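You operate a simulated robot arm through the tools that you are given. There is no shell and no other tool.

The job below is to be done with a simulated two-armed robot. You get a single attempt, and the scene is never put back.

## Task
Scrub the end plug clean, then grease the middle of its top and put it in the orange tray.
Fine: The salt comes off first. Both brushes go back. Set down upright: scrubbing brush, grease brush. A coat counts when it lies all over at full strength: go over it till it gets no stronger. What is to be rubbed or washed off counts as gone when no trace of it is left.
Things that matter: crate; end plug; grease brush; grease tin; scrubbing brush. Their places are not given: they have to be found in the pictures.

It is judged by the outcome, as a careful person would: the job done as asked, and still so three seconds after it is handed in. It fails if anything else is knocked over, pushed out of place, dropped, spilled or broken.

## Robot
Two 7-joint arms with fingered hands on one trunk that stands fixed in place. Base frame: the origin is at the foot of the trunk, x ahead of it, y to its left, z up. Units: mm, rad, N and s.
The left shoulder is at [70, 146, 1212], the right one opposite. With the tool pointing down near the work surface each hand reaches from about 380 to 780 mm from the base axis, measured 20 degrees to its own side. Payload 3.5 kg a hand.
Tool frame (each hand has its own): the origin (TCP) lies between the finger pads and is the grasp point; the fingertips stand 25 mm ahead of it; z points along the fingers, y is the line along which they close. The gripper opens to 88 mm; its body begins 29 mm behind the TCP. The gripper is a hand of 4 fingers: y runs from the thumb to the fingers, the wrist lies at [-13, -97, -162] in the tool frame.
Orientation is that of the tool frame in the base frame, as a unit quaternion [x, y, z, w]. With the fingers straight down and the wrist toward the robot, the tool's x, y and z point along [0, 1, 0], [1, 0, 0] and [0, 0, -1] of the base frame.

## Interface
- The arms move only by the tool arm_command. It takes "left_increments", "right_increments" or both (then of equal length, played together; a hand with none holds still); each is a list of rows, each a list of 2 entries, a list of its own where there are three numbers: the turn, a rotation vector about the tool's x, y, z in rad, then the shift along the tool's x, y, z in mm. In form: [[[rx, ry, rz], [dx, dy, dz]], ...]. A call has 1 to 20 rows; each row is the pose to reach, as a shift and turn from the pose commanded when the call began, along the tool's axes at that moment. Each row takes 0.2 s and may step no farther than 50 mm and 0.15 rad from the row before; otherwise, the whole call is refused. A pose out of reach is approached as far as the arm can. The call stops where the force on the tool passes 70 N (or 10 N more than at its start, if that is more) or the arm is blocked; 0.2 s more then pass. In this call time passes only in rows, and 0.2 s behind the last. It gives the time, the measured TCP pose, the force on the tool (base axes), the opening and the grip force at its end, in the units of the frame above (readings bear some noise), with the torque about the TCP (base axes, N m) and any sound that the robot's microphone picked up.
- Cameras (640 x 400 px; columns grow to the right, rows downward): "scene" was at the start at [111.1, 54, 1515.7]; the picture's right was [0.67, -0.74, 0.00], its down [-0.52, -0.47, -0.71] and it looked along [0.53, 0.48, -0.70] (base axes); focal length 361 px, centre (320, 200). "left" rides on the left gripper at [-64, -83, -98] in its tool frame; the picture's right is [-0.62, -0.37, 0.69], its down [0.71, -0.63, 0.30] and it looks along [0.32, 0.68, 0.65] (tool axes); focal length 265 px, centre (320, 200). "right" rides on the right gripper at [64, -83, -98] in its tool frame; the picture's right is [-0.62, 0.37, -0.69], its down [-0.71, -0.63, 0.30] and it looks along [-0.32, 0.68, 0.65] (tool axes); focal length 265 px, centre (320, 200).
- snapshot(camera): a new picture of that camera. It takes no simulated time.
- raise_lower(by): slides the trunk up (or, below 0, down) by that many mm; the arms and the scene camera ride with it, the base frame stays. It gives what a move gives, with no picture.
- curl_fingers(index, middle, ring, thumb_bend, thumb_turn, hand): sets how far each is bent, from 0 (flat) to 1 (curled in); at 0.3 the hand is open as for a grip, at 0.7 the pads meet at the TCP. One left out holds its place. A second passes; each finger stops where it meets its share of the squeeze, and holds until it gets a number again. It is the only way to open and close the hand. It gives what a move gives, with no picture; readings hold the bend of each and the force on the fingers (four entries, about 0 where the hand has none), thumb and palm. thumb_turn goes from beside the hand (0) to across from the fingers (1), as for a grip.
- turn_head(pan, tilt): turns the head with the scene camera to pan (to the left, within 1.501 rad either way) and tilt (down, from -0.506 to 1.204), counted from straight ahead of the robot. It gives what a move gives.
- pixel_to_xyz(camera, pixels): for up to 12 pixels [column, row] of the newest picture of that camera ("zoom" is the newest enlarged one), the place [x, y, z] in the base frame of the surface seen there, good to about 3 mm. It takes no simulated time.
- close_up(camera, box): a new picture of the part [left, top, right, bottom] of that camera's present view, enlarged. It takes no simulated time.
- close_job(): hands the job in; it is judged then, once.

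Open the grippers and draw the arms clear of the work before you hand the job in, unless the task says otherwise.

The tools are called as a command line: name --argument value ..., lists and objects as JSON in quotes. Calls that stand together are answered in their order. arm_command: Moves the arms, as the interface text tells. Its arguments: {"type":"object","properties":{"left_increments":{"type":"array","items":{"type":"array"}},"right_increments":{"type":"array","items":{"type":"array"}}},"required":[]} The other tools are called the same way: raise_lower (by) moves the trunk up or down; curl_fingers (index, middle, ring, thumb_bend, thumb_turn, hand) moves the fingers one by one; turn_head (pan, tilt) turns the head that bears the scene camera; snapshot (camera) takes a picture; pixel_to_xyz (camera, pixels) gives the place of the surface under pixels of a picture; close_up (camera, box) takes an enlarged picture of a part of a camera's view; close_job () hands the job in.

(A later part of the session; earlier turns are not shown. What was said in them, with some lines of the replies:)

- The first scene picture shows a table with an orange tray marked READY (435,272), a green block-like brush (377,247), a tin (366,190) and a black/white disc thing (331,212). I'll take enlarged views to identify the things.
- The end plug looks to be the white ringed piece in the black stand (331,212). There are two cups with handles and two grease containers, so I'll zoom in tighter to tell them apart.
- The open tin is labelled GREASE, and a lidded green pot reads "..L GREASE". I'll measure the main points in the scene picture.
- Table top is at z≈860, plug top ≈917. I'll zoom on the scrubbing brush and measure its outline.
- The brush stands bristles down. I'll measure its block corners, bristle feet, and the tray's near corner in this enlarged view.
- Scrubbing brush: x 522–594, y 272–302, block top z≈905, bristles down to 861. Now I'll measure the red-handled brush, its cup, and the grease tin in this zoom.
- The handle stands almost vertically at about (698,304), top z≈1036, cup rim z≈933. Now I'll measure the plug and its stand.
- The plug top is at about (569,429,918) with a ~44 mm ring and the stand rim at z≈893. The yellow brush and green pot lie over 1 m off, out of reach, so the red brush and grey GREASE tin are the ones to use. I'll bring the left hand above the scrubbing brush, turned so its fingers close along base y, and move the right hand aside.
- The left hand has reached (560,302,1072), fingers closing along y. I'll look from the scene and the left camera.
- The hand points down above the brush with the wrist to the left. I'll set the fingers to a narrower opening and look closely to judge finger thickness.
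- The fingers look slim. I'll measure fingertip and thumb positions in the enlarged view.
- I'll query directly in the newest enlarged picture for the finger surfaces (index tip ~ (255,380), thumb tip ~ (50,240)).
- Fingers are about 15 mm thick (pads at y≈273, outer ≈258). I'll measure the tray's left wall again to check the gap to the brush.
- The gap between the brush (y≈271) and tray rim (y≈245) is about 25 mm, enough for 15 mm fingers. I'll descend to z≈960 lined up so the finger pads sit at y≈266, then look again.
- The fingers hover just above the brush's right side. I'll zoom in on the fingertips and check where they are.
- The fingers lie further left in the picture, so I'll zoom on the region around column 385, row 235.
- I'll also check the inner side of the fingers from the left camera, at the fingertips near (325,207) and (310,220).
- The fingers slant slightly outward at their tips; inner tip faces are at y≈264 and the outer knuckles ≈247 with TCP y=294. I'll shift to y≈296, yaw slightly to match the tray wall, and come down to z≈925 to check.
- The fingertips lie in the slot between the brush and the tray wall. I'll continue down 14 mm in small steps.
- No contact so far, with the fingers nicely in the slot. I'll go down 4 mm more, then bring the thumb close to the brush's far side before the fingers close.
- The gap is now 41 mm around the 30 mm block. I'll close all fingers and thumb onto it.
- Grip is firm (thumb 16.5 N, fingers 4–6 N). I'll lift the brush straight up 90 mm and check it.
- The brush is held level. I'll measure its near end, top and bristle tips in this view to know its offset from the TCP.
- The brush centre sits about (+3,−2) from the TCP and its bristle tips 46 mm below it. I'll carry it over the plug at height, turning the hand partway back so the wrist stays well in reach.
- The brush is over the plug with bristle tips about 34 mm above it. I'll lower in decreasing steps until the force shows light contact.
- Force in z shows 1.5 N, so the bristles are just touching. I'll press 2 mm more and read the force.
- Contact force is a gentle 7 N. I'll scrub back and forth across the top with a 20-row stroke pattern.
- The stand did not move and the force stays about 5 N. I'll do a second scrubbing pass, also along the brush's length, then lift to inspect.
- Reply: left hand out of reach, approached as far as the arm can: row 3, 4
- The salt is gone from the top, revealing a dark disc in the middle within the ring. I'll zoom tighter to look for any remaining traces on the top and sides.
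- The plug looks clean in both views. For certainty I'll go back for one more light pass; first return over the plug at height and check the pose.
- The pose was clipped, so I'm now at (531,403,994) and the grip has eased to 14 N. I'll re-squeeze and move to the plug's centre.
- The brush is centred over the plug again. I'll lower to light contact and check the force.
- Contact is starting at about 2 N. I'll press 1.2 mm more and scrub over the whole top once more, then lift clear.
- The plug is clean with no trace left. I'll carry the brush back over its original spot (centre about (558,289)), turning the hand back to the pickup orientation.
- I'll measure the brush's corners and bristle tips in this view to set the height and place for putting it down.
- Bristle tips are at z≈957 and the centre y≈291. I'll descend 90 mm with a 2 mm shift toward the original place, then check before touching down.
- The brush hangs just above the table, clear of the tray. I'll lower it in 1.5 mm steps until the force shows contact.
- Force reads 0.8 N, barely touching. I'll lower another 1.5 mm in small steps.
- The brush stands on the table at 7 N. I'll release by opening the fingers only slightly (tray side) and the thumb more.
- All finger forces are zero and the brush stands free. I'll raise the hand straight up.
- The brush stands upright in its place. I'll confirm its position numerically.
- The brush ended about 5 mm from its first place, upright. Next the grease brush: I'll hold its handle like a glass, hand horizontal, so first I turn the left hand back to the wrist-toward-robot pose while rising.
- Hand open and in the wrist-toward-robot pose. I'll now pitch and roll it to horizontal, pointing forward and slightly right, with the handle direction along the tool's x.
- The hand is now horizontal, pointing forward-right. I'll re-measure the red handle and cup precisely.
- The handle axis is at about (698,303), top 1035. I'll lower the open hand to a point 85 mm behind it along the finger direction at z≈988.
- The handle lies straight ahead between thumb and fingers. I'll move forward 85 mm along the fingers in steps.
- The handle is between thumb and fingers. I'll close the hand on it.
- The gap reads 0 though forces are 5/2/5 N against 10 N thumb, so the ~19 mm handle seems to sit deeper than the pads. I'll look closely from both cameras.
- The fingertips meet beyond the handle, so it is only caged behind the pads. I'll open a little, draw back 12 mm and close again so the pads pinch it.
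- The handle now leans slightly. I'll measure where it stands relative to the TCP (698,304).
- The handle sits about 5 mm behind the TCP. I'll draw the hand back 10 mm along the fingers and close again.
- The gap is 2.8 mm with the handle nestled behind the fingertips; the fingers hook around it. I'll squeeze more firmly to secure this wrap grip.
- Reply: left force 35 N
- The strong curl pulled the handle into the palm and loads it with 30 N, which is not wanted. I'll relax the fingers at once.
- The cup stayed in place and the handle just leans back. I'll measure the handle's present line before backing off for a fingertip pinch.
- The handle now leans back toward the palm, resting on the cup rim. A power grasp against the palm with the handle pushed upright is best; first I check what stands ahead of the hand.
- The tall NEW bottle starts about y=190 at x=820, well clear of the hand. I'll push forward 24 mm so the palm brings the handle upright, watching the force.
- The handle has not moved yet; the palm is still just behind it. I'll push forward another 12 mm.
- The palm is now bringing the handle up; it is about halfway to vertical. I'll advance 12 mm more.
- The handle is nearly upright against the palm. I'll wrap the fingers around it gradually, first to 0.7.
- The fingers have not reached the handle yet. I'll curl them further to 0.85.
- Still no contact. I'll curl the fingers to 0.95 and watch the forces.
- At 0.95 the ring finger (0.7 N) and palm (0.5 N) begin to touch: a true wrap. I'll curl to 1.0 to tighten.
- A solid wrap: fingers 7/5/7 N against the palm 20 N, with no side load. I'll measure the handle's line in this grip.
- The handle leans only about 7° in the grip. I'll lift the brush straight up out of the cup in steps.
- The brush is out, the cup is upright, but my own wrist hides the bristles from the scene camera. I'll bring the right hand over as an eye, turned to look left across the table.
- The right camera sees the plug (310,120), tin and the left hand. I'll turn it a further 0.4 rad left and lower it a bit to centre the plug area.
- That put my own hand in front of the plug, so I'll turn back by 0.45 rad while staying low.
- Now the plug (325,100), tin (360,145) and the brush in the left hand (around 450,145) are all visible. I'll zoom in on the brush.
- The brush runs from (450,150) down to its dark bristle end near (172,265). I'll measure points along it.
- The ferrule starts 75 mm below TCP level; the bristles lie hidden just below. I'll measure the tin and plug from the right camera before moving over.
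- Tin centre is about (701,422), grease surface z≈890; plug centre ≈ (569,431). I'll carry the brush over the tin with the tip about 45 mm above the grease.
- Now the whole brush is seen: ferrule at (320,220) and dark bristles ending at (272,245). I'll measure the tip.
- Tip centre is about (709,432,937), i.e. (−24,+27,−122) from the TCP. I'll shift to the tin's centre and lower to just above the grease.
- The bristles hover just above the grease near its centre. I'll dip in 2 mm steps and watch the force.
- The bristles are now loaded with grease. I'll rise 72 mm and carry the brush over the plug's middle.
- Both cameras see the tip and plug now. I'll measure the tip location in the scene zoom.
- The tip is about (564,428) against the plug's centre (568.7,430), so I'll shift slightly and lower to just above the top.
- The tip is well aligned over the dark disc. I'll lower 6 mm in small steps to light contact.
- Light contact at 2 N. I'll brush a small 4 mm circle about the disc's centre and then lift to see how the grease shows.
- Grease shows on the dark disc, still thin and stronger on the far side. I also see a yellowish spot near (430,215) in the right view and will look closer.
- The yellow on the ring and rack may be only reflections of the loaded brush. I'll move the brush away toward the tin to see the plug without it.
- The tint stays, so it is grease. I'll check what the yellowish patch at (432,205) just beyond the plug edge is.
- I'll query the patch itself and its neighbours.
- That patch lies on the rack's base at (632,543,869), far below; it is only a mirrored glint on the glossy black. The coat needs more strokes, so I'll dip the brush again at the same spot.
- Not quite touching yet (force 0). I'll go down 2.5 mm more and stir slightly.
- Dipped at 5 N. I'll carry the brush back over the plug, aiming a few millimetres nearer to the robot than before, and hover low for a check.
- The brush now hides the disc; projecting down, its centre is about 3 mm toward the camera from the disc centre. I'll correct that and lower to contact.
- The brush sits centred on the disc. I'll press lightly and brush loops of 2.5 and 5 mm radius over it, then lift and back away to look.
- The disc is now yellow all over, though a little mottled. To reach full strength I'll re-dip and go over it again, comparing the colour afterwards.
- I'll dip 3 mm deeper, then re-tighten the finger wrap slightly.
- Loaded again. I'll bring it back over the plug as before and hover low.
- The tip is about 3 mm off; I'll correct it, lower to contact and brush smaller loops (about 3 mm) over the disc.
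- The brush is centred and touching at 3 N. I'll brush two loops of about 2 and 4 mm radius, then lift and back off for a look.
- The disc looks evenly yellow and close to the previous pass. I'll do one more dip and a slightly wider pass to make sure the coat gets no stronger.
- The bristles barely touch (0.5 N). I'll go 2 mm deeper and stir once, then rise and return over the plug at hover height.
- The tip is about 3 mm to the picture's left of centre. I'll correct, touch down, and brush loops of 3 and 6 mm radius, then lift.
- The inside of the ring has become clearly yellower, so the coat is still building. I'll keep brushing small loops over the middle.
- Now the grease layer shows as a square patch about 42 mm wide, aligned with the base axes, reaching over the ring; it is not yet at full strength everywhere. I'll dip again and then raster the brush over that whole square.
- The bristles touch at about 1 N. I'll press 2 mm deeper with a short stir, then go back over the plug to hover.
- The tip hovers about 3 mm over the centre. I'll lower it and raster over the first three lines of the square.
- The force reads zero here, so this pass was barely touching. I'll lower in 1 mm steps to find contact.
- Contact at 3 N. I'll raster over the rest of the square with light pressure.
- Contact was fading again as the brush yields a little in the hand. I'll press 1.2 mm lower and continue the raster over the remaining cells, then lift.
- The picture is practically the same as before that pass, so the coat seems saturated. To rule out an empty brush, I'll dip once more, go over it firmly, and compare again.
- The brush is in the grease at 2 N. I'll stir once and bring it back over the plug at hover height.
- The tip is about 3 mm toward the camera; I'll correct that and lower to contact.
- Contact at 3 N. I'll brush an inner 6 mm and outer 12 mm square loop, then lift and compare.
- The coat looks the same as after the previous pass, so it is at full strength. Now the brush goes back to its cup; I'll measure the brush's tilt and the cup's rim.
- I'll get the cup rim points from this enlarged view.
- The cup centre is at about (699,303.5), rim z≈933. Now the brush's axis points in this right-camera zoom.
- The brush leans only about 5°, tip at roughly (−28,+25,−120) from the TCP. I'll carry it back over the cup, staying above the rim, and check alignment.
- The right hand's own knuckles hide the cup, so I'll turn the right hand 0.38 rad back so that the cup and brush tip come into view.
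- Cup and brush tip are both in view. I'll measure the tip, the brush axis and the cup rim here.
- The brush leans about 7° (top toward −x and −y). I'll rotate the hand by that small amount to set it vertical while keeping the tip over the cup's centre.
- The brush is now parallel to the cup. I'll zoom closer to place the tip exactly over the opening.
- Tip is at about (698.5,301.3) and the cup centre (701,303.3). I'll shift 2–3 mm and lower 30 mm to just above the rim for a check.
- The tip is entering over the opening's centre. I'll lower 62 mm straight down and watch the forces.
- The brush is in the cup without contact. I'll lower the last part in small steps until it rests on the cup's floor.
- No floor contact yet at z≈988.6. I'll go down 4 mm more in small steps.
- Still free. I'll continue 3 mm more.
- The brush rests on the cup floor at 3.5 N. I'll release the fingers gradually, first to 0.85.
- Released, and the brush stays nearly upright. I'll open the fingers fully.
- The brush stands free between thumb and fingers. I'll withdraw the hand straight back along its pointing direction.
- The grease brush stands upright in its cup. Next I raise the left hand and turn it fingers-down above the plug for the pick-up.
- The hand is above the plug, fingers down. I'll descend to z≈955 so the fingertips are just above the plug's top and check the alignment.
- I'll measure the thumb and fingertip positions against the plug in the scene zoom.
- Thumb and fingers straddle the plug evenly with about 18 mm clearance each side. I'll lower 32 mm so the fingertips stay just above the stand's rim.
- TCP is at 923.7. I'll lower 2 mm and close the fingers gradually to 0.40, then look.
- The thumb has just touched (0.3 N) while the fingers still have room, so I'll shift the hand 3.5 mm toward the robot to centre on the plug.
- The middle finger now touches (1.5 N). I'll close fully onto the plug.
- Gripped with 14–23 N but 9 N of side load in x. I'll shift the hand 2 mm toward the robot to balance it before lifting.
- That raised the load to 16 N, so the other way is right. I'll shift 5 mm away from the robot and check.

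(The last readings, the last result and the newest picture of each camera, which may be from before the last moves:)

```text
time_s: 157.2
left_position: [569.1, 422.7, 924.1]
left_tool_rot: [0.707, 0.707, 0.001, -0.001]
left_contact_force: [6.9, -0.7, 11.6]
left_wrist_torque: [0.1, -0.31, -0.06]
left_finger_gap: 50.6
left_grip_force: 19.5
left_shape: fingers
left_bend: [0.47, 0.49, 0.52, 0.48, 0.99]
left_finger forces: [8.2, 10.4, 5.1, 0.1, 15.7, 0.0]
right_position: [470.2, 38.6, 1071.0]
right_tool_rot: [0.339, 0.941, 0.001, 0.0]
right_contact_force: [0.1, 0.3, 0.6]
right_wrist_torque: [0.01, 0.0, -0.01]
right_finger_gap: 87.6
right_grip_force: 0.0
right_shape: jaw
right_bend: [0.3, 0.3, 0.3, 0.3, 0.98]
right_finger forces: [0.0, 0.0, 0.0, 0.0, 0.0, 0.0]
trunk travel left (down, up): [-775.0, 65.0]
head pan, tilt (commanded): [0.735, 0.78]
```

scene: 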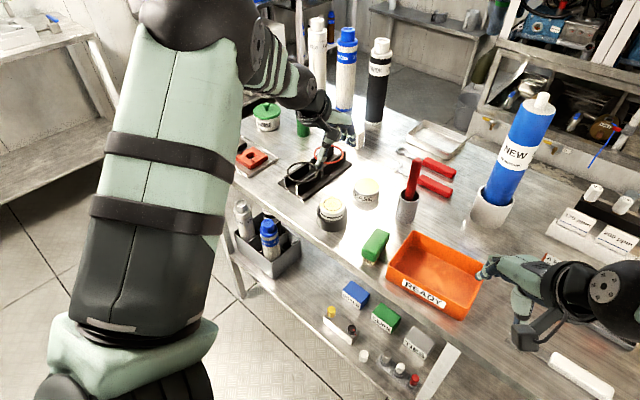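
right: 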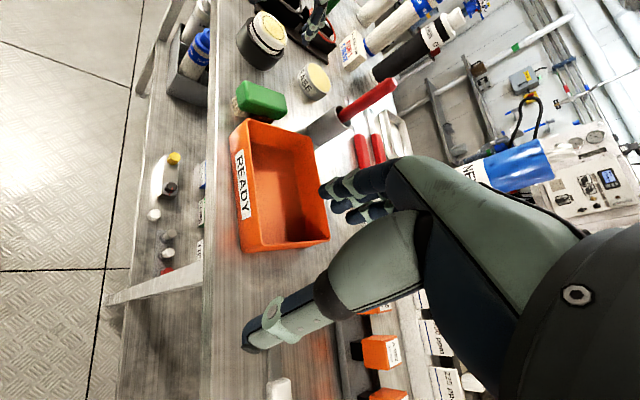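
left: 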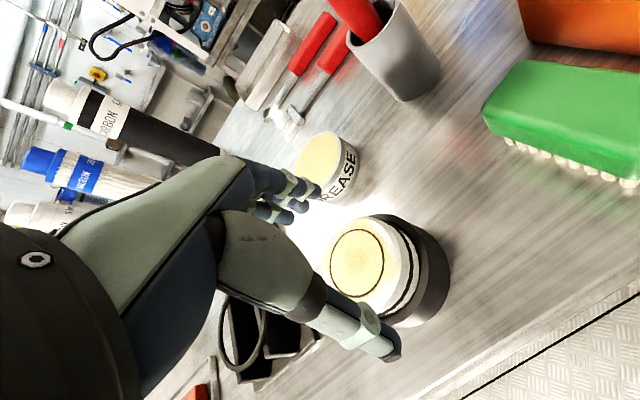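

Side load is down to 7 N. I'll shift 3 mm further to relieve the rest.

arm_command --left_increments '[[[0, 0, 0], [0, 1.5, 0]], [[0, 0, 0], [0, 3, 0]]]'

```text
time_s: 157.8
left_position: [570.7, 423.0, 923.1]
left_tool_rot: [0.707, 0.707, 0.001, -0.001]
left_contact_force: [2.1, 0.2, 12.8]
left_wrist_torque: [0.08, -0.21, -0.04]
left_finger_gap: 50.7
left_grip_force: 20.0
left_shape: fingers
left_bend: [0.49, 0.5, 0.54, 0.47, 0.99]
left_finger forces: [6.7, 10.1, 4.4, 0.0, 18.2, 0.0]
right_position: [466.8, 38.9, 1072.3]
right_tool_rot: [0.338, 0.941, 0.001, 0.0]
right_contact_force: [-0.9, -0.4, 0.5]
right_wrist_torque: [-0.02, -0.07, -0.03]
right_finger_gap: 87.3
right_grip_force: 0.0
right_shape: jaw
right_bend: [0.3, 0.3, 0.3, 0.3, 0.98]
right_finger forces: [0.0, 0.0, 0.0, 0.0, 0.0, 0.0]
trunk travel left (down, up): [-775.0, 65.0]
head pan, tilt (commanded): [0.735, 0.78]
```

Side load is now only 2 N. I'll lift slowly, 10 mm, and see whether the plug comes along.

arm_command --left_increments '[[[0, 0, 0], [0, 0, -3]], [[0, 0, 0], [0, 0, -6]], [[0, 0, 0], [0, 0, -10]]]'

close_up --camera "left" --box '[240, 150, 460, 370]'

close_up --camera "scene" --box '[300, 165, 375, 235]'

```text
time_s: 158.6
left_position: [570.7, 424.0, 931.2]
left_tool_rot: [0.707, 0.707, 0.0, -0.002]
left_contact_force: [1.9, 0.8, -3.0]
left_wrist_torque: [-0.01, -0.19, -0.03]
left_finger_gap: 50.6
left_grip_force: 17.0
left_shape: fingers
left_bend: [0.5, 0.51, 0.54, 0.47, 0.99]
left_finger forces: [6.6, 7.4, 4.3, 0.0, 15.9, 0.0]
right_position: [469.8, 40.5, 1070.8]
right_tool_rot: [0.339, 0.941, 0.0, 0.0]
right_contact_force: [0.8, -0.1, 0.4]
right_wrist_torque: [0.0, 0.03, -0.01]
right_finger_gap: 87.6
right_grip_force: 0.1
right_shape: jaw
right_bend: [0.3, 0.3, 0.3, 0.3, 0.98]
right_finger forces: [0.1, 0.0, 0.0, 0.0, 0.0, 0.0]
trunk travel left (down, up): [-775.0, 65.0]
head pan, tilt (commanded): [0.735, 0.78]
```

```text
1.82 times, centred on (350, 260) of left
```

zoom: 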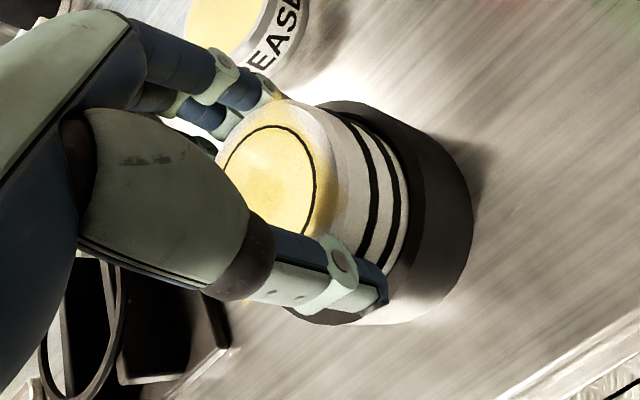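

```text
5.71 times, centred on (338, 200) of scene
```

zoom: 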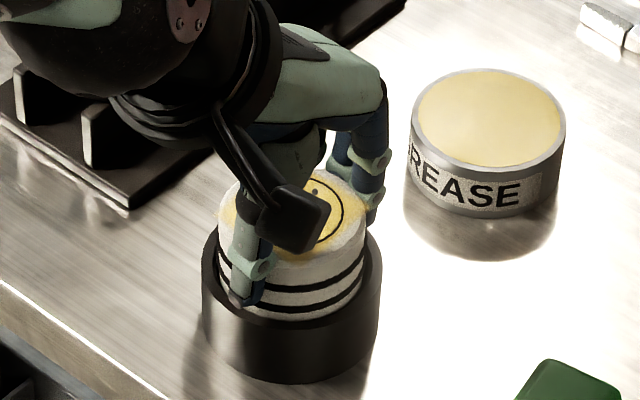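

The plug rises with the hand (a lower groove is now showing). I'll continue lifting steadily to 90 mm.

arm_command --left_increments '[[[0, 0, 0], [0, 0, -8]], [[0, 0, 0], [0, 0, -16]], [[0, 0, 0], [0, 0, -26]], [[0, 0, 0], [0, 0, -38]], [[0, 0, 0], [0, 0, -52]], [[0, 0, 0], [0, 0, -68]], [[0, 0, 0], [0, 0, -85]]]'

close_up --camera "scene" --box '[290, 140, 390, 240]'

snapshot --camera "left"

```text
time_s: 160.2
left_position: [572.5, 425.9, 1018.4]
left_tool_rot: [0.708, 0.707, 0.001, -0.001]
left_contact_force: [0.2, -0.7, -1.6]
left_wrist_torque: [-0.03, -0.02, -0.01]
left_finger_gap: 51.0
left_grip_force: 17.6
left_shape: fingers
left_bend: [0.5, 0.51, 0.54, 0.47, 0.99]
left_finger forces: [6.4, 6.9, 3.9, 0.0, 17.7, 0.0]
right_position: [468.8, 40.8, 1069.5]
right_tool_rot: [0.339, 0.941, 0.0, -0.001]
right_contact_force: [-0.2, -0.1, -0.4]
right_wrist_torque: [0.0, 0.0, 0.01]
right_finger_gap: 87.5
right_grip_force: 0.0
right_shape: jaw
right_bend: [0.3, 0.3, 0.3, 0.3, 0.98]
right_finger forces: [0.0, 0.1, 0.0, 0.1, 0.1, 0.0]
trunk travel left (down, up): [-775.0, 65.0]
head pan, tilt (commanded): [0.735, 0.78]
```

```text
4.00 times, centred on (340, 190) of scene
```

zoom: 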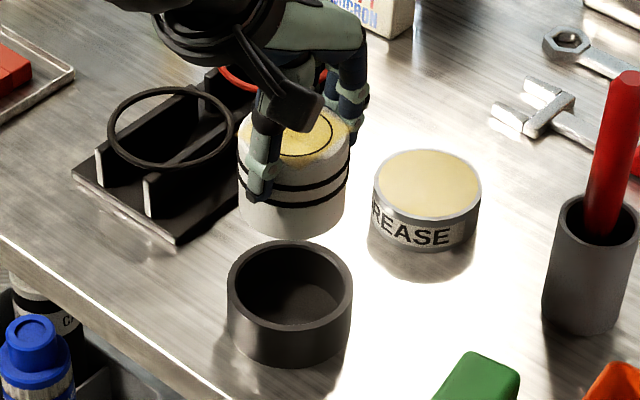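

```text
taken
```

left: 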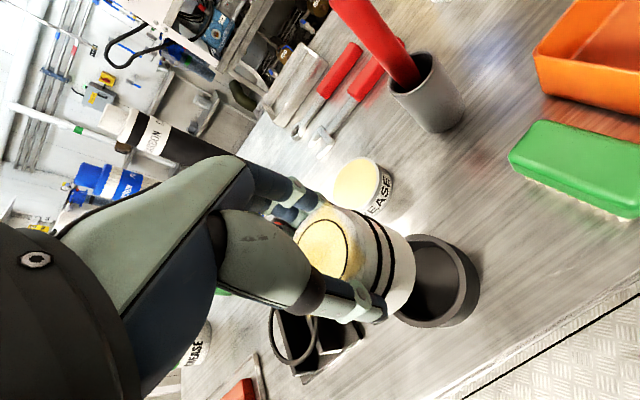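

The plug is out, level, and the stand stayed put. I'll measure the plug's bottom edge and the stand's position.

pixel_to_xyz --camera "zoom" --pixels '[[290, 235], [250, 215], [340, 220], [300, 228], [295, 150], [335, 130], [232, 280], [350, 285], [290, 243], [290, 325], [290, 362]]'

close_up --camera "scene" --box '[375, 215, 505, 330]'

```text
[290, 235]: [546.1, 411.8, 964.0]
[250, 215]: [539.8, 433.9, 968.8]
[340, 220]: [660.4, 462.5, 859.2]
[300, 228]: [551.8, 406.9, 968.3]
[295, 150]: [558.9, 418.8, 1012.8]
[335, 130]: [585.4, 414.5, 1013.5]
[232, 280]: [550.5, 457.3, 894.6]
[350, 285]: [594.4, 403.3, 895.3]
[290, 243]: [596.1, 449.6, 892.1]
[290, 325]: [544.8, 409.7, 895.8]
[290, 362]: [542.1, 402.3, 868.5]
```

```text
3.48 times, centred on (440, 272) of scene
```

zoom: 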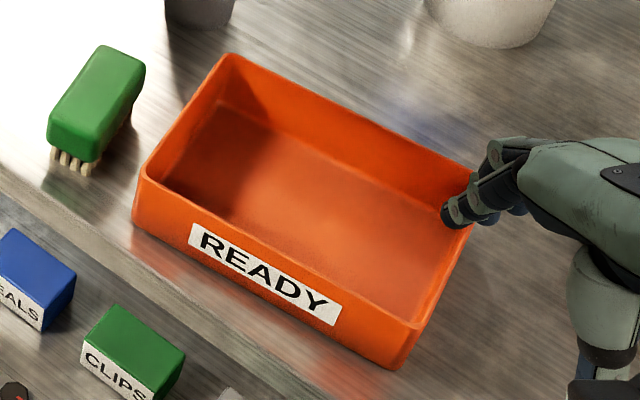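

The plug is 50 mm tall, its bottom 55 mm below the TCP; the stand is at its old place. Now I'll measure the tray's rim and floor.

pixel_to_xyz --camera "zoom" --pixels '[[140, 178], [232, 57], [470, 185], [418, 325], [235, 110], [190, 185], [400, 300], [430, 220], [290, 190], [320, 220], [270, 170], [350, 230]]'

```text
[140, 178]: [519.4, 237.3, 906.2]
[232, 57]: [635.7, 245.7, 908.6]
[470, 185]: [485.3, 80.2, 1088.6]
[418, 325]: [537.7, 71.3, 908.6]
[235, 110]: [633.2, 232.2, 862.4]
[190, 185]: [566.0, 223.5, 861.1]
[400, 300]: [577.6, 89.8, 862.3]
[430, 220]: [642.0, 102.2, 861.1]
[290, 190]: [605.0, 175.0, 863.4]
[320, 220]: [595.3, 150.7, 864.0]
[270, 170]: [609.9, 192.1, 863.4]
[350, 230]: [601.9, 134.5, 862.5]
```

The tray's inside spans roughly x 535–645, y 85–235, floor z≈862, so I'll turn the hand to open along y there. First I draw the right hand up and away to the right.

arm_command --right_increments '[[[0, 0, 0.06], [-4, -13, -13.5]], [[0, 0, 0.12], [-9, -26, -27]], [[0, 0, 0.18], [-13, -38, -40]], [[0, 0, 0.24], [-18, -51, -54]], [[0, 0, 0.3], [-22, -64, -67]], [[0, 0, 0.36], [-27, -77, -81]], [[0, 0, 0.42], [-31, -89, -94]], [[0, 0, 0.48], [-35, -102, -108]], [[0, 0, 0.54], [-40, -115, -121]], [[0, 0, 0.6], [-44, -128, -135]], [[0, 0, 0.66], [-49, -140, -148]], [[0, 0, 0.72], [-53, -153, -162]], [[0, 0, 0.78], [-58, -166, -175]], [[0, 0, 0.84], [-62, -179, -189]], [[0, 0, 0.88], [-66.4, -191.5, -202]]]'

snapshot --camera "scene"

```text
time_s: 163.4
left_position: [572.4, 424.8, 1017.8]
left_tool_rot: [0.707, 0.708, 0.001, -0.001]
left_contact_force: [0.1, -0.5, -2.1]
left_wrist_torque: [0.0, -0.02, 0.01]
left_finger_gap: 50.8
left_grip_force: 17.7
left_shape: fingers
left_bend: [0.5, 0.51, 0.54, 0.47, 0.99]
left_finger forces: [6.5, 6.7, 3.9, 0.0, 17.9, 0.1]
right_position: [397.7, -152.9, 1271.8]
right_tool_rot: [0.707, 0.707, 0.0, 0.0]
right_contact_force: [0.4, -0.9, 0.2]
right_wrist_torque: [0.01, 0.0, -0.01]
right_finger_gap: 87.6
right_grip_force: 0.1
right_shape: jaw
right_bend: [0.3, 0.3, 0.3, 0.3, 0.98]
right_finger forces: [0.1, 0.0, 0.1, 0.0, 0.0, 0.1]
trunk travel left (down, up): [-775.0, 65.0]
head pan, tilt (commanded): [0.735, 0.78]
```

```text
taken
```

scene: 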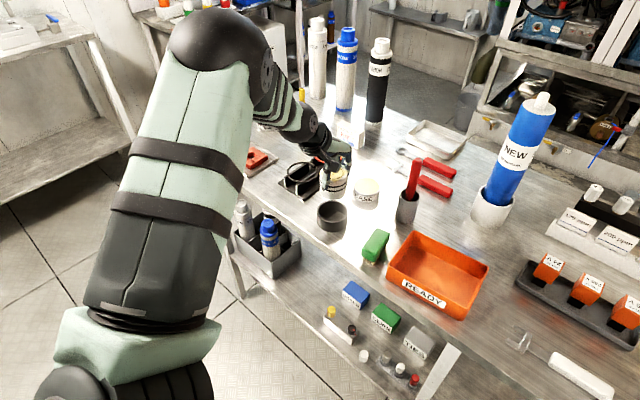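

The grip holds steady at 18 N. I'll carry the plug over to the tray's middle, turning the hand 90° on the way.

arm_command --left_increments '[[[0, 0, 0.1], [-15, 0, -10]], [[0, 0, 0.22], [-37, 0, -15]], [[0, 0, 0.35], [-60, 0, -15]], [[0, 0, 0.49], [-84, 1, -15]], [[0, 0, 0.63], [-108, 2, -15]], [[0, 0, 0.77], [-132, 3, -15]], [[0, 0, 0.91], [-156, 4, -15]], [[0, 0, 1.05], [-180, 5, -15]], [[0, 0, 1.19], [-204, 6, -15]], [[0, 0, 1.33], [-228, 7.5, -15]], [[0, 0, 1.47], [-250, 9, -15]], [[0, 0, 1.5708], [-268, 9.5, -15]]]'

snapshot --camera "scene"

close_up --camera "scene" --box '[370, 180, 500, 310]'

```text
time_s: 166.0
left_position: [579.2, 154.6, 1032.3]
left_tool_rot: [1.0, -0.002, 0.0, -0.002]
left_contact_force: [-0.2, -0.1, -2.3]
left_wrist_torque: [-0.01, 0.02, -0.03]
left_finger_gap: 50.4
left_grip_force: 17.7
left_shape: fingers
left_bend: [0.5, 0.51, 0.55, 0.47, 0.99]
left_finger forces: [6.4, 6.8, 4.0, 0.0, 17.5, 0.0]
right_position: [400.2, -152.5, 1273.2]
right_tool_rot: [0.706, 0.708, 0.0, 0.0]
right_contact_force: [-0.5, 0.5, 0.0]
right_wrist_torque: [0.01, 0.0, 0.02]
right_finger_gap: 87.5
right_grip_force: 0.1
right_shape: jaw
right_bend: [0.3, 0.3, 0.3, 0.3, 0.98]
right_finger forces: [0.0, 0.0, 0.0, 0.1, 0.0, 0.0]
trunk travel left (down, up): [-775.0, 65.0]
head pan, tilt (commanded): [0.735, 0.78]
```

```text
taken
```

scene: 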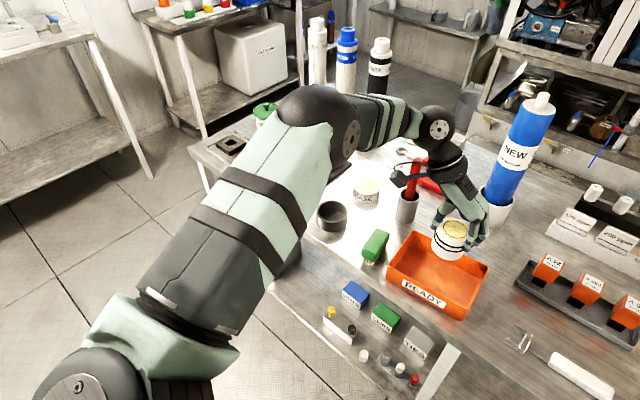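

```text
3.08 times, centred on (435, 245) of scene
```

zoom: 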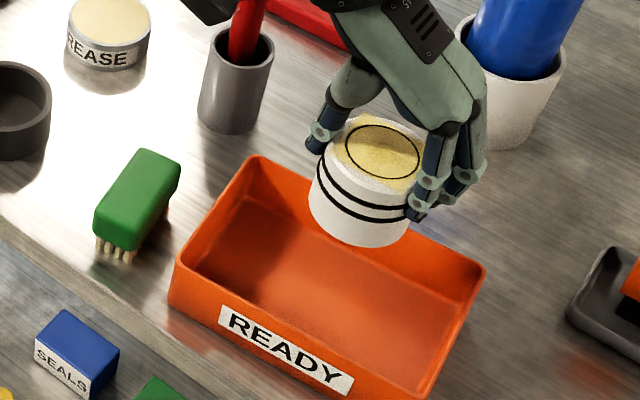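

The plug is above the tray. I'll measure its top and bottom edge to see its tilt and place.

close_up --camera "scene" --box '[425, 205, 485, 265]'

```text
6.67 times, centred on (455, 235) of scene
```

zoom: 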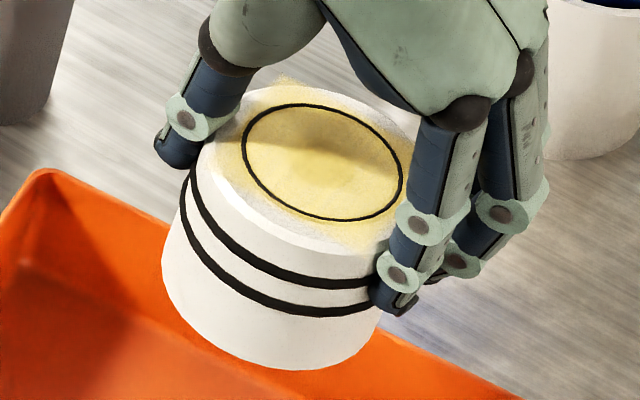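

pixel_to_xyz --camera "zoom" --pixels '[[240, 130], [290, 110], [330, 225], [390, 190], [320, 160], [260, 190], [168, 285], [230, 345], [290, 365], [350, 355], [375, 250], [300, 240]]'

```text
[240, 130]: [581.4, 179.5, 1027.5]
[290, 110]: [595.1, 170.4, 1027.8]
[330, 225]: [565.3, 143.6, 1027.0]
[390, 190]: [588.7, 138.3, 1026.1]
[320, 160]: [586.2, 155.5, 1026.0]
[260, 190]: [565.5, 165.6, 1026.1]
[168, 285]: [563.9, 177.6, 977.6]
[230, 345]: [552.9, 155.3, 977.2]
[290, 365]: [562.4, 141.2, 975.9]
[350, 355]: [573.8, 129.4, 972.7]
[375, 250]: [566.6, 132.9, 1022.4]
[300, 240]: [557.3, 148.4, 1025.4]
```

The plug is level (top 1026–1028), centre about (581,157). I'll shift 5 mm and lower it into the tray to just above the floor.

arm_command --left_increments '[[[0, 0, 0], [2, 0, 20]], [[0, 0, 0], [4, 0, 45]], [[0, 0, 0], [5, 0, 70]], [[0, 0, 0], [5, 0, 90]], [[0, 0, 0], [5, 0, 104]]]'

close_up --camera "scene" --box '[380, 205, 500, 325]'

```text
time_s: 167.2
left_position: [586.7, 155.1, 927.2]
left_tool_rot: [1.0, -0.002, 0.0, 0.0]
left_contact_force: [0.3, -0.5, -2.4]
left_wrist_torque: [-0.01, 0.0, 0.01]
left_finger_gap: 50.2
left_grip_force: 17.0
left_shape: fingers
left_bend: [0.5, 0.51, 0.55, 0.47, 0.99]
left_finger forces: [6.3, 6.8, 3.9, 0.0, 17.5, 0.1]
right_position: [399.4, -151.6, 1272.7]
right_tool_rot: [0.707, 0.707, 0.0, -0.001]
right_contact_force: [0.6, -0.6, -0.5]
right_wrist_torque: [0.02, -0.01, 0.01]
right_finger_gap: 87.5
right_grip_force: 0.0
right_shape: jaw
right_bend: [0.3, 0.3, 0.3, 0.3, 0.98]
right_finger forces: [0.1, 0.0, 0.1, 0.0, 0.0, 0.0]
trunk travel left (down, up): [-775.0, 65.0]
head pan, tilt (commanded): [0.735, 0.78]
```

```text
3.33 times, centred on (440, 265) of scene
```

zoom: 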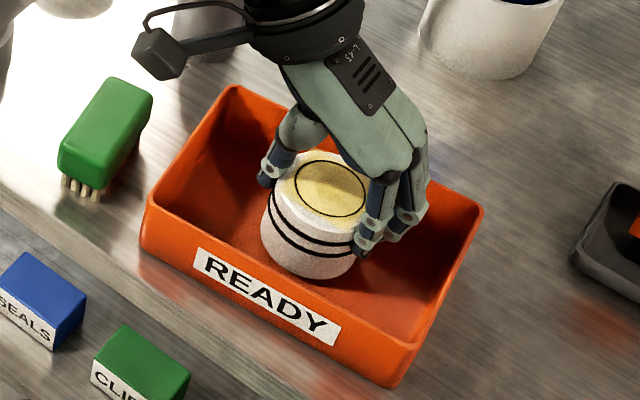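

The plug is inside the tray, about 8 mm above the floor. I'll lower in small steps until it touches.

arm_command --left_increments '[[[0, 0, 0], [0, 0, 3]], [[0, 0, 0], [0, 0, 5]], [[0, 0, 0], [0, 0, 7]]]'

```text
time_s: 168.0
left_position: [586.4, 155.9, 921.8]
left_tool_rot: [1.0, -0.001, 0.002, -0.001]
left_contact_force: [0.2, 1.2, 9.0]
left_wrist_torque: [-0.08, -0.06, 0.0]
left_finger_gap: 50.6
left_grip_force: 18.6
left_shape: fingers
left_bend: [0.5, 0.51, 0.55, 0.47, 0.99]
left_finger forces: [6.3, 6.7, 4.1, 0.1, 19.3, 0.1]
right_position: [397.2, -151.0, 1274.0]
right_tool_rot: [0.707, 0.707, 0.0, 0.001]
right_contact_force: [0.0, -0.8, 0.6]
right_wrist_torque: [0.0, 0.02, 0.0]
right_finger_gap: 87.6
right_grip_force: 0.0
right_shape: jaw
right_bend: [0.3, 0.3, 0.3, 0.3, 0.98]
right_finger forces: [0.0, 0.0, 0.0, 0.0, 0.1, 0.0]
trunk travel left (down, up): [-775.0, 65.0]
head pan, tilt (commanded): [0.735, 0.78]
```

The plug stands on the tray floor (9 N). I'll ease up 1.5 mm and then open the hand.

arm_command --left_increments '[[[0, 0, 0], [0, 0, -1.5]]]'

curl_fingers --hand "left" --index 0.35 --middle 0.35 --ring 0.35 --thumb_bend 0.33

close_up --camera "scene" --box '[380, 205, 500, 325]'

```text
time_s: 168.4
left_position: [586.6, 155.6, 923.1]
left_tool_rot: [1.0, -0.001, 0.001, -0.001]
left_contact_force: [0.2, 0.5, 7.7]
left_wrist_torque: [-0.14, -0.06, 0.0]
left_finger_gap: 50.3
left_grip_force: 18.2
left_shape: fingers
left_bend: [0.5, 0.51, 0.55, 0.47, 0.99]
left_finger forces: [6.2, 6.9, 4.2, 0.1, 18.9, 0.2]
right_position: [398.2, -151.8, 1272.2]
right_tool_rot: [0.707, 0.707, 0.001, 0.0]
right_contact_force: [-0.8, -0.1, 0.3]
right_wrist_torque: [0.01, -0.01, 0.02]
right_finger_gap: 87.7
right_grip_force: 0.0
right_shape: jaw
right_bend: [0.3, 0.3, 0.3, 0.3, 0.98]
right_finger forces: [0.0, 0.0, 0.0, 0.1, 0.0, 0.1]
trunk travel left (down, up): [-775.0, 65.0]
head pan, tilt (commanded): [0.735, 0.78]
```

```text
time_s: 169.4
left_position: [586.2, 155.7, 922.0]
left_tool_rot: [1.0, 0.0, 0.0, 0.0]
left_contact_force: [-0.2, -0.2, 0.5]
left_wrist_torque: [-0.01, 0.0, -0.01]
left_finger_gap: 75.9
left_grip_force: 0.0
left_shape: fingers
left_bend: [0.35, 0.35, 0.35, 0.33, 0.98]
left_finger forces: [0.0, 0.0, 0.1, 0.1, 0.0, 0.0]
right_position: [399.0, -151.1, 1272.9]
right_tool_rot: [0.707, 0.707, 0.0, -0.001]
right_contact_force: [0.6, 0.9, -0.4]
right_wrist_torque: [0.01, -0.02, 0.0]
right_finger_gap: 87.5
right_grip_force: 0.1
right_shape: jaw
right_bend: [0.3, 0.3, 0.3, 0.3, 0.98]
right_finger forces: [0.1, 0.1, 0.1, 0.0, 0.1, 0.0]
trunk travel left (down, up): [-775.0, 65.0]
head pan, tilt (commanded): [0.735, 0.78]
```

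```text
3.33 times, centred on (440, 265) of scene
```

zoom: 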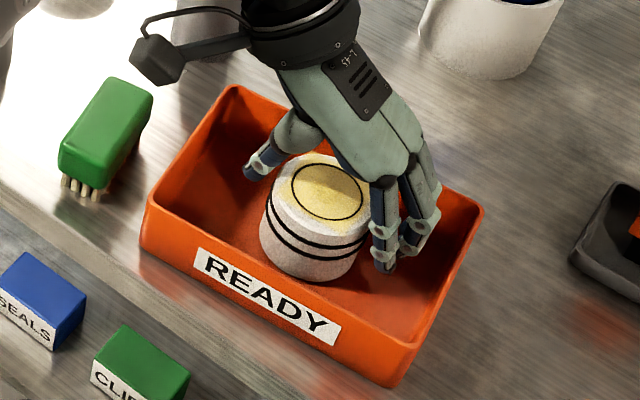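

The plug stands free in the tray. I'll open a bit more and raise the hand straight up.

arm_command --left_increments '[[[0, 0, 0], [0, 0, -10]], [[0, 0, 0], [0, 0, -25]], [[0, 0, 0], [0, 0, -50]], [[0, 0, 0], [0, 0, -80]], [[0, 0, 0], [0, 0, -115]], [[0, 0, 0], [0, 0, -150]], [[0, 0, 0], [0, 0, -185]]]'

snapshot --camera "scene"

close_up --camera "scene" --box '[370, 205, 500, 325]'

```text
time_s: 171.0
left_position: [586.1, 154.8, 1105.8]
left_tool_rot: [1.0, -0.001, 0.0, -0.001]
left_contact_force: [0.0, -0.2, -0.4]
left_wrist_torque: [-0.01, -0.01, 0.03]
left_finger_gap: 75.7
left_grip_force: 0.1
left_shape: fingers
left_bend: [0.35, 0.35, 0.35, 0.33, 0.98]
left_finger forces: [0.0, 0.1, 0.0, 0.0, 0.1, 0.0]
right_position: [398.4, -151.4, 1273.1]
right_tool_rot: [0.707, 0.707, 0.001, -0.001]
right_contact_force: [-0.4, 0.7, 1.2]
right_wrist_torque: [-0.01, 0.01, -0.03]
right_finger_gap: 87.6
right_grip_force: 0.1
right_shape: jaw
right_bend: [0.3, 0.3, 0.3, 0.3, 0.98]
right_finger forces: [0.0, 0.1, 0.1, 0.0, 0.0, 0.0]
trunk travel left (down, up): [-775.0, 65.0]
head pan, tilt (commanded): [0.735, 0.78]
```

```text
taken
```

scene: 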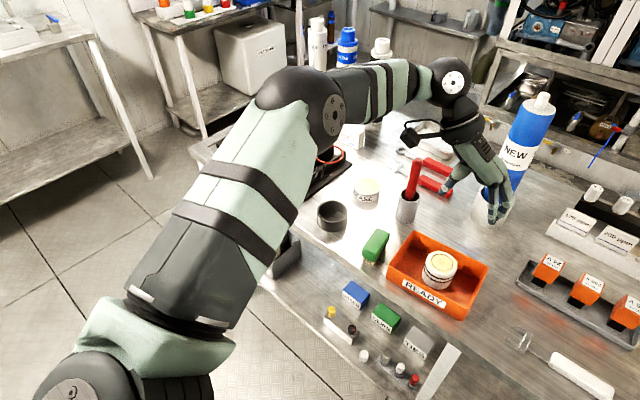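

```text
3.33 times, centred on (435, 265) of scene
```

zoom: 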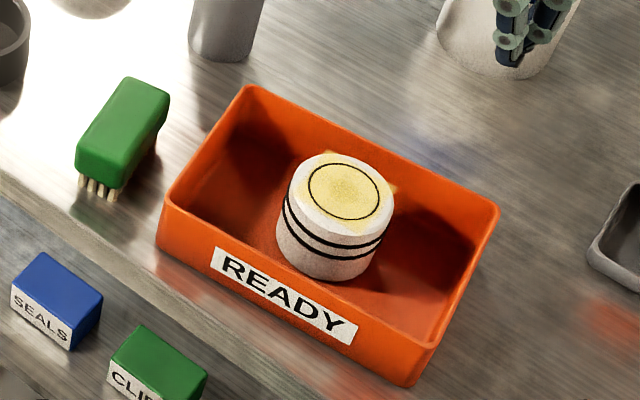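

The plug stands in the orange tray, greased side up. I'll zoom on it to check the coat and cleanliness once more.

close_up --camera "scene" --box '[418, 240, 462, 290]'

close_up --camera "scene" --box '[385, 150, 435, 230]'

```text
8.00 times, centred on (440, 265) of scene
```

zoom: 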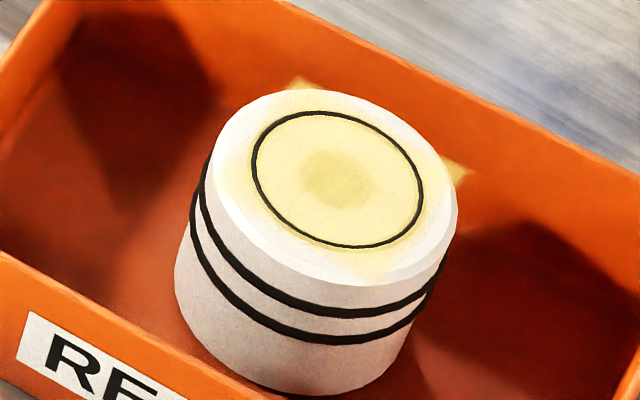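

```text
5.00 times, centred on (410, 190) of scene
```

zoom: 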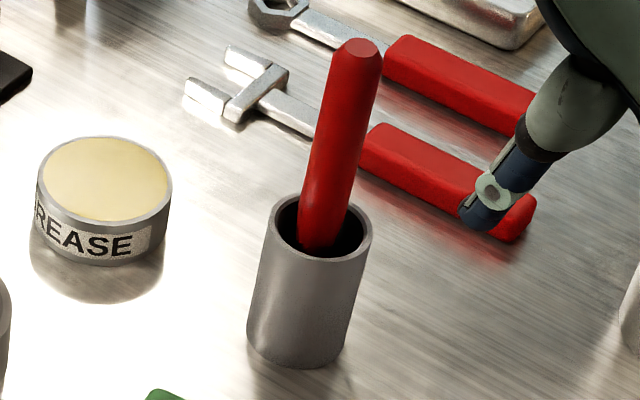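

Everything looks right: coat even inside the ring, no salt, brush upright in its cup. I'll draw the left arm clear to its starting pose and open the hand.

arm_command --left_increments '[[[0, 0, -0.05], [-10, -8, -25]], [[0, 0, -0.18], [-35, -30, -40]], [[0, 0, -0.32], [-60, -54, -55]], [[0, 0, -0.46], [-85, -78, -65]], [[0, 0, -0.6], [-110, -102, -75]], [[0, 0, -0.74], [-135, -126, -85]], [[0, 0, -0.88], [-160, -149, -93]], [[0, 0, -1.02], [-185, -172, -100]], [[0, 0, -1.16], [-210, -195, -107]], [[0, 0, -1.3], [-236, -218, -113]], [[0, 0, -1.44], [-262, -241, -118]], [[0, 0, -1.5708], [-288, -264, -123]]]'

curl_fingers --hand "left" --index 0.3 --middle 0.3 --ring 0.3 --thumb_bend 0.3

snapshot --camera "scene"

close_up --camera "scene" --box '[300, 150, 500, 320]'

```text
time_s: 173.6
left_position: [298.7, 417.7, 1231.1]
left_tool_rot: [0.707, 0.708, 0.0, -0.001]
left_contact_force: [-0.3, 0.3, 0.3]
left_wrist_torque: [-0.06, 0.0, 0.04]
left_finger_gap: 76.0
left_grip_force: 0.2
left_shape: fingers
left_bend: [0.35, 0.35, 0.35, 0.33, 0.98]
left_finger forces: [0.0, 0.1, 0.1, 0.0, 0.0, 0.0]
right_position: [399.6, -150.7, 1273.7]
right_tool_rot: [0.707, 0.707, 0.0, 0.0]
right_contact_force: [-0.6, 0.1, 0.9]
right_wrist_torque: [0.01, 0.03, -0.02]
right_finger_gap: 87.4
right_grip_force: 0.0
right_shape: jaw
right_bend: [0.3, 0.3, 0.3, 0.3, 0.98]
right_finger forces: [0.0, 0.0, 0.0, 0.0, 0.0, 0.0]
trunk travel left (down, up): [-775.0, 65.0]
head pan, tilt (commanded): [0.735, 0.78]
```

```text
time_s: 174.6
left_position: [298.2, 417.1, 1232.2]
left_tool_rot: [0.707, 0.707, 0.001, -0.001]
left_contact_force: [0.1, 0.0, -0.4]
left_wrist_torque: [-0.01, -0.02, -0.02]
left_finger_gap: 84.3
left_grip_force: 0.0
left_shape: fingers
left_bend: [0.3, 0.3, 0.3, 0.3, 0.98]
left_finger forces: [0.0, 0.0, 0.1, 0.0, 0.0, 0.0]
right_position: [399.6, -152.1, 1272.1]
right_tool_rot: [0.707, 0.707, 0.0, 0.0]
right_contact_force: [-0.3, -0.2, -0.2]
right_wrist_torque: [0.02, 0.0, -0.01]
right_finger_gap: 87.5
right_grip_force: 0.0
right_shape: jaw
right_bend: [0.3, 0.3, 0.3, 0.3, 0.98]
right_finger forces: [0.1, 0.1, 0.0, 0.1, 0.0, 0.0]
trunk travel left (down, up): [-775.0, 65.0]
head pan, tilt (commanded): [0.735, 0.78]
```

```text
taken
```

scene: 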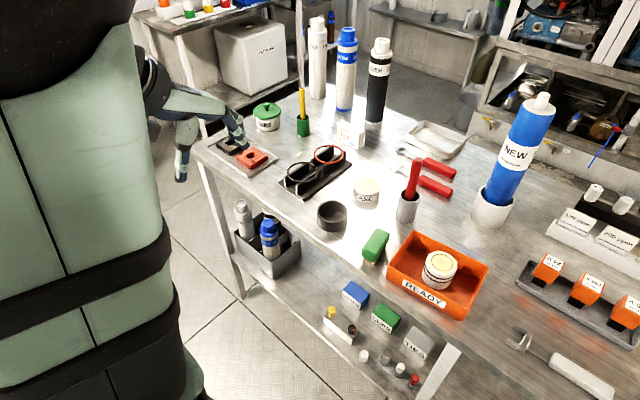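

```text
2.35 times, centred on (400, 235) of scene
```

zoom: 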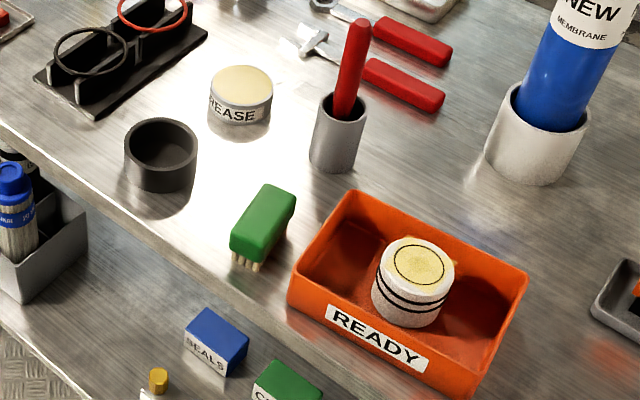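

All is in place: plug greased and upright in the orange tray, scrubbing brush standing on the bench, grease brush upright in its cup, both hands empty and clear. I hand the job in.

close_job

```text
The job is handed in.
```

The end plug is scrubbed clean, greased on the middle of its top, and standing upright in the orange tray with the greased side up. I've handed the job in.

- **Scrubbing:** Close-up pictures showed no trace of salt on the plug before any grease went on.
- **Grease:** I used the open tin marked GREASE and the red-handled brush. I dipped and went over the top until two passes in a row looked the same. The coat is even inside the ring and spills a little past it towards the rim.
- **Scrubbing brush:** It stands upright about 5 mm from where it started and is turned a few degrees.
- **Grease brush:** It stands upright in its grey cup.
- **Tray:** My fingers touched it while reaching for the scrubbing brush, and pictures suggest it moved a few millimetres. Nothing else looked moved, dropped or spilled in the final picture.

Both hands are open and drawn clear of the bench.
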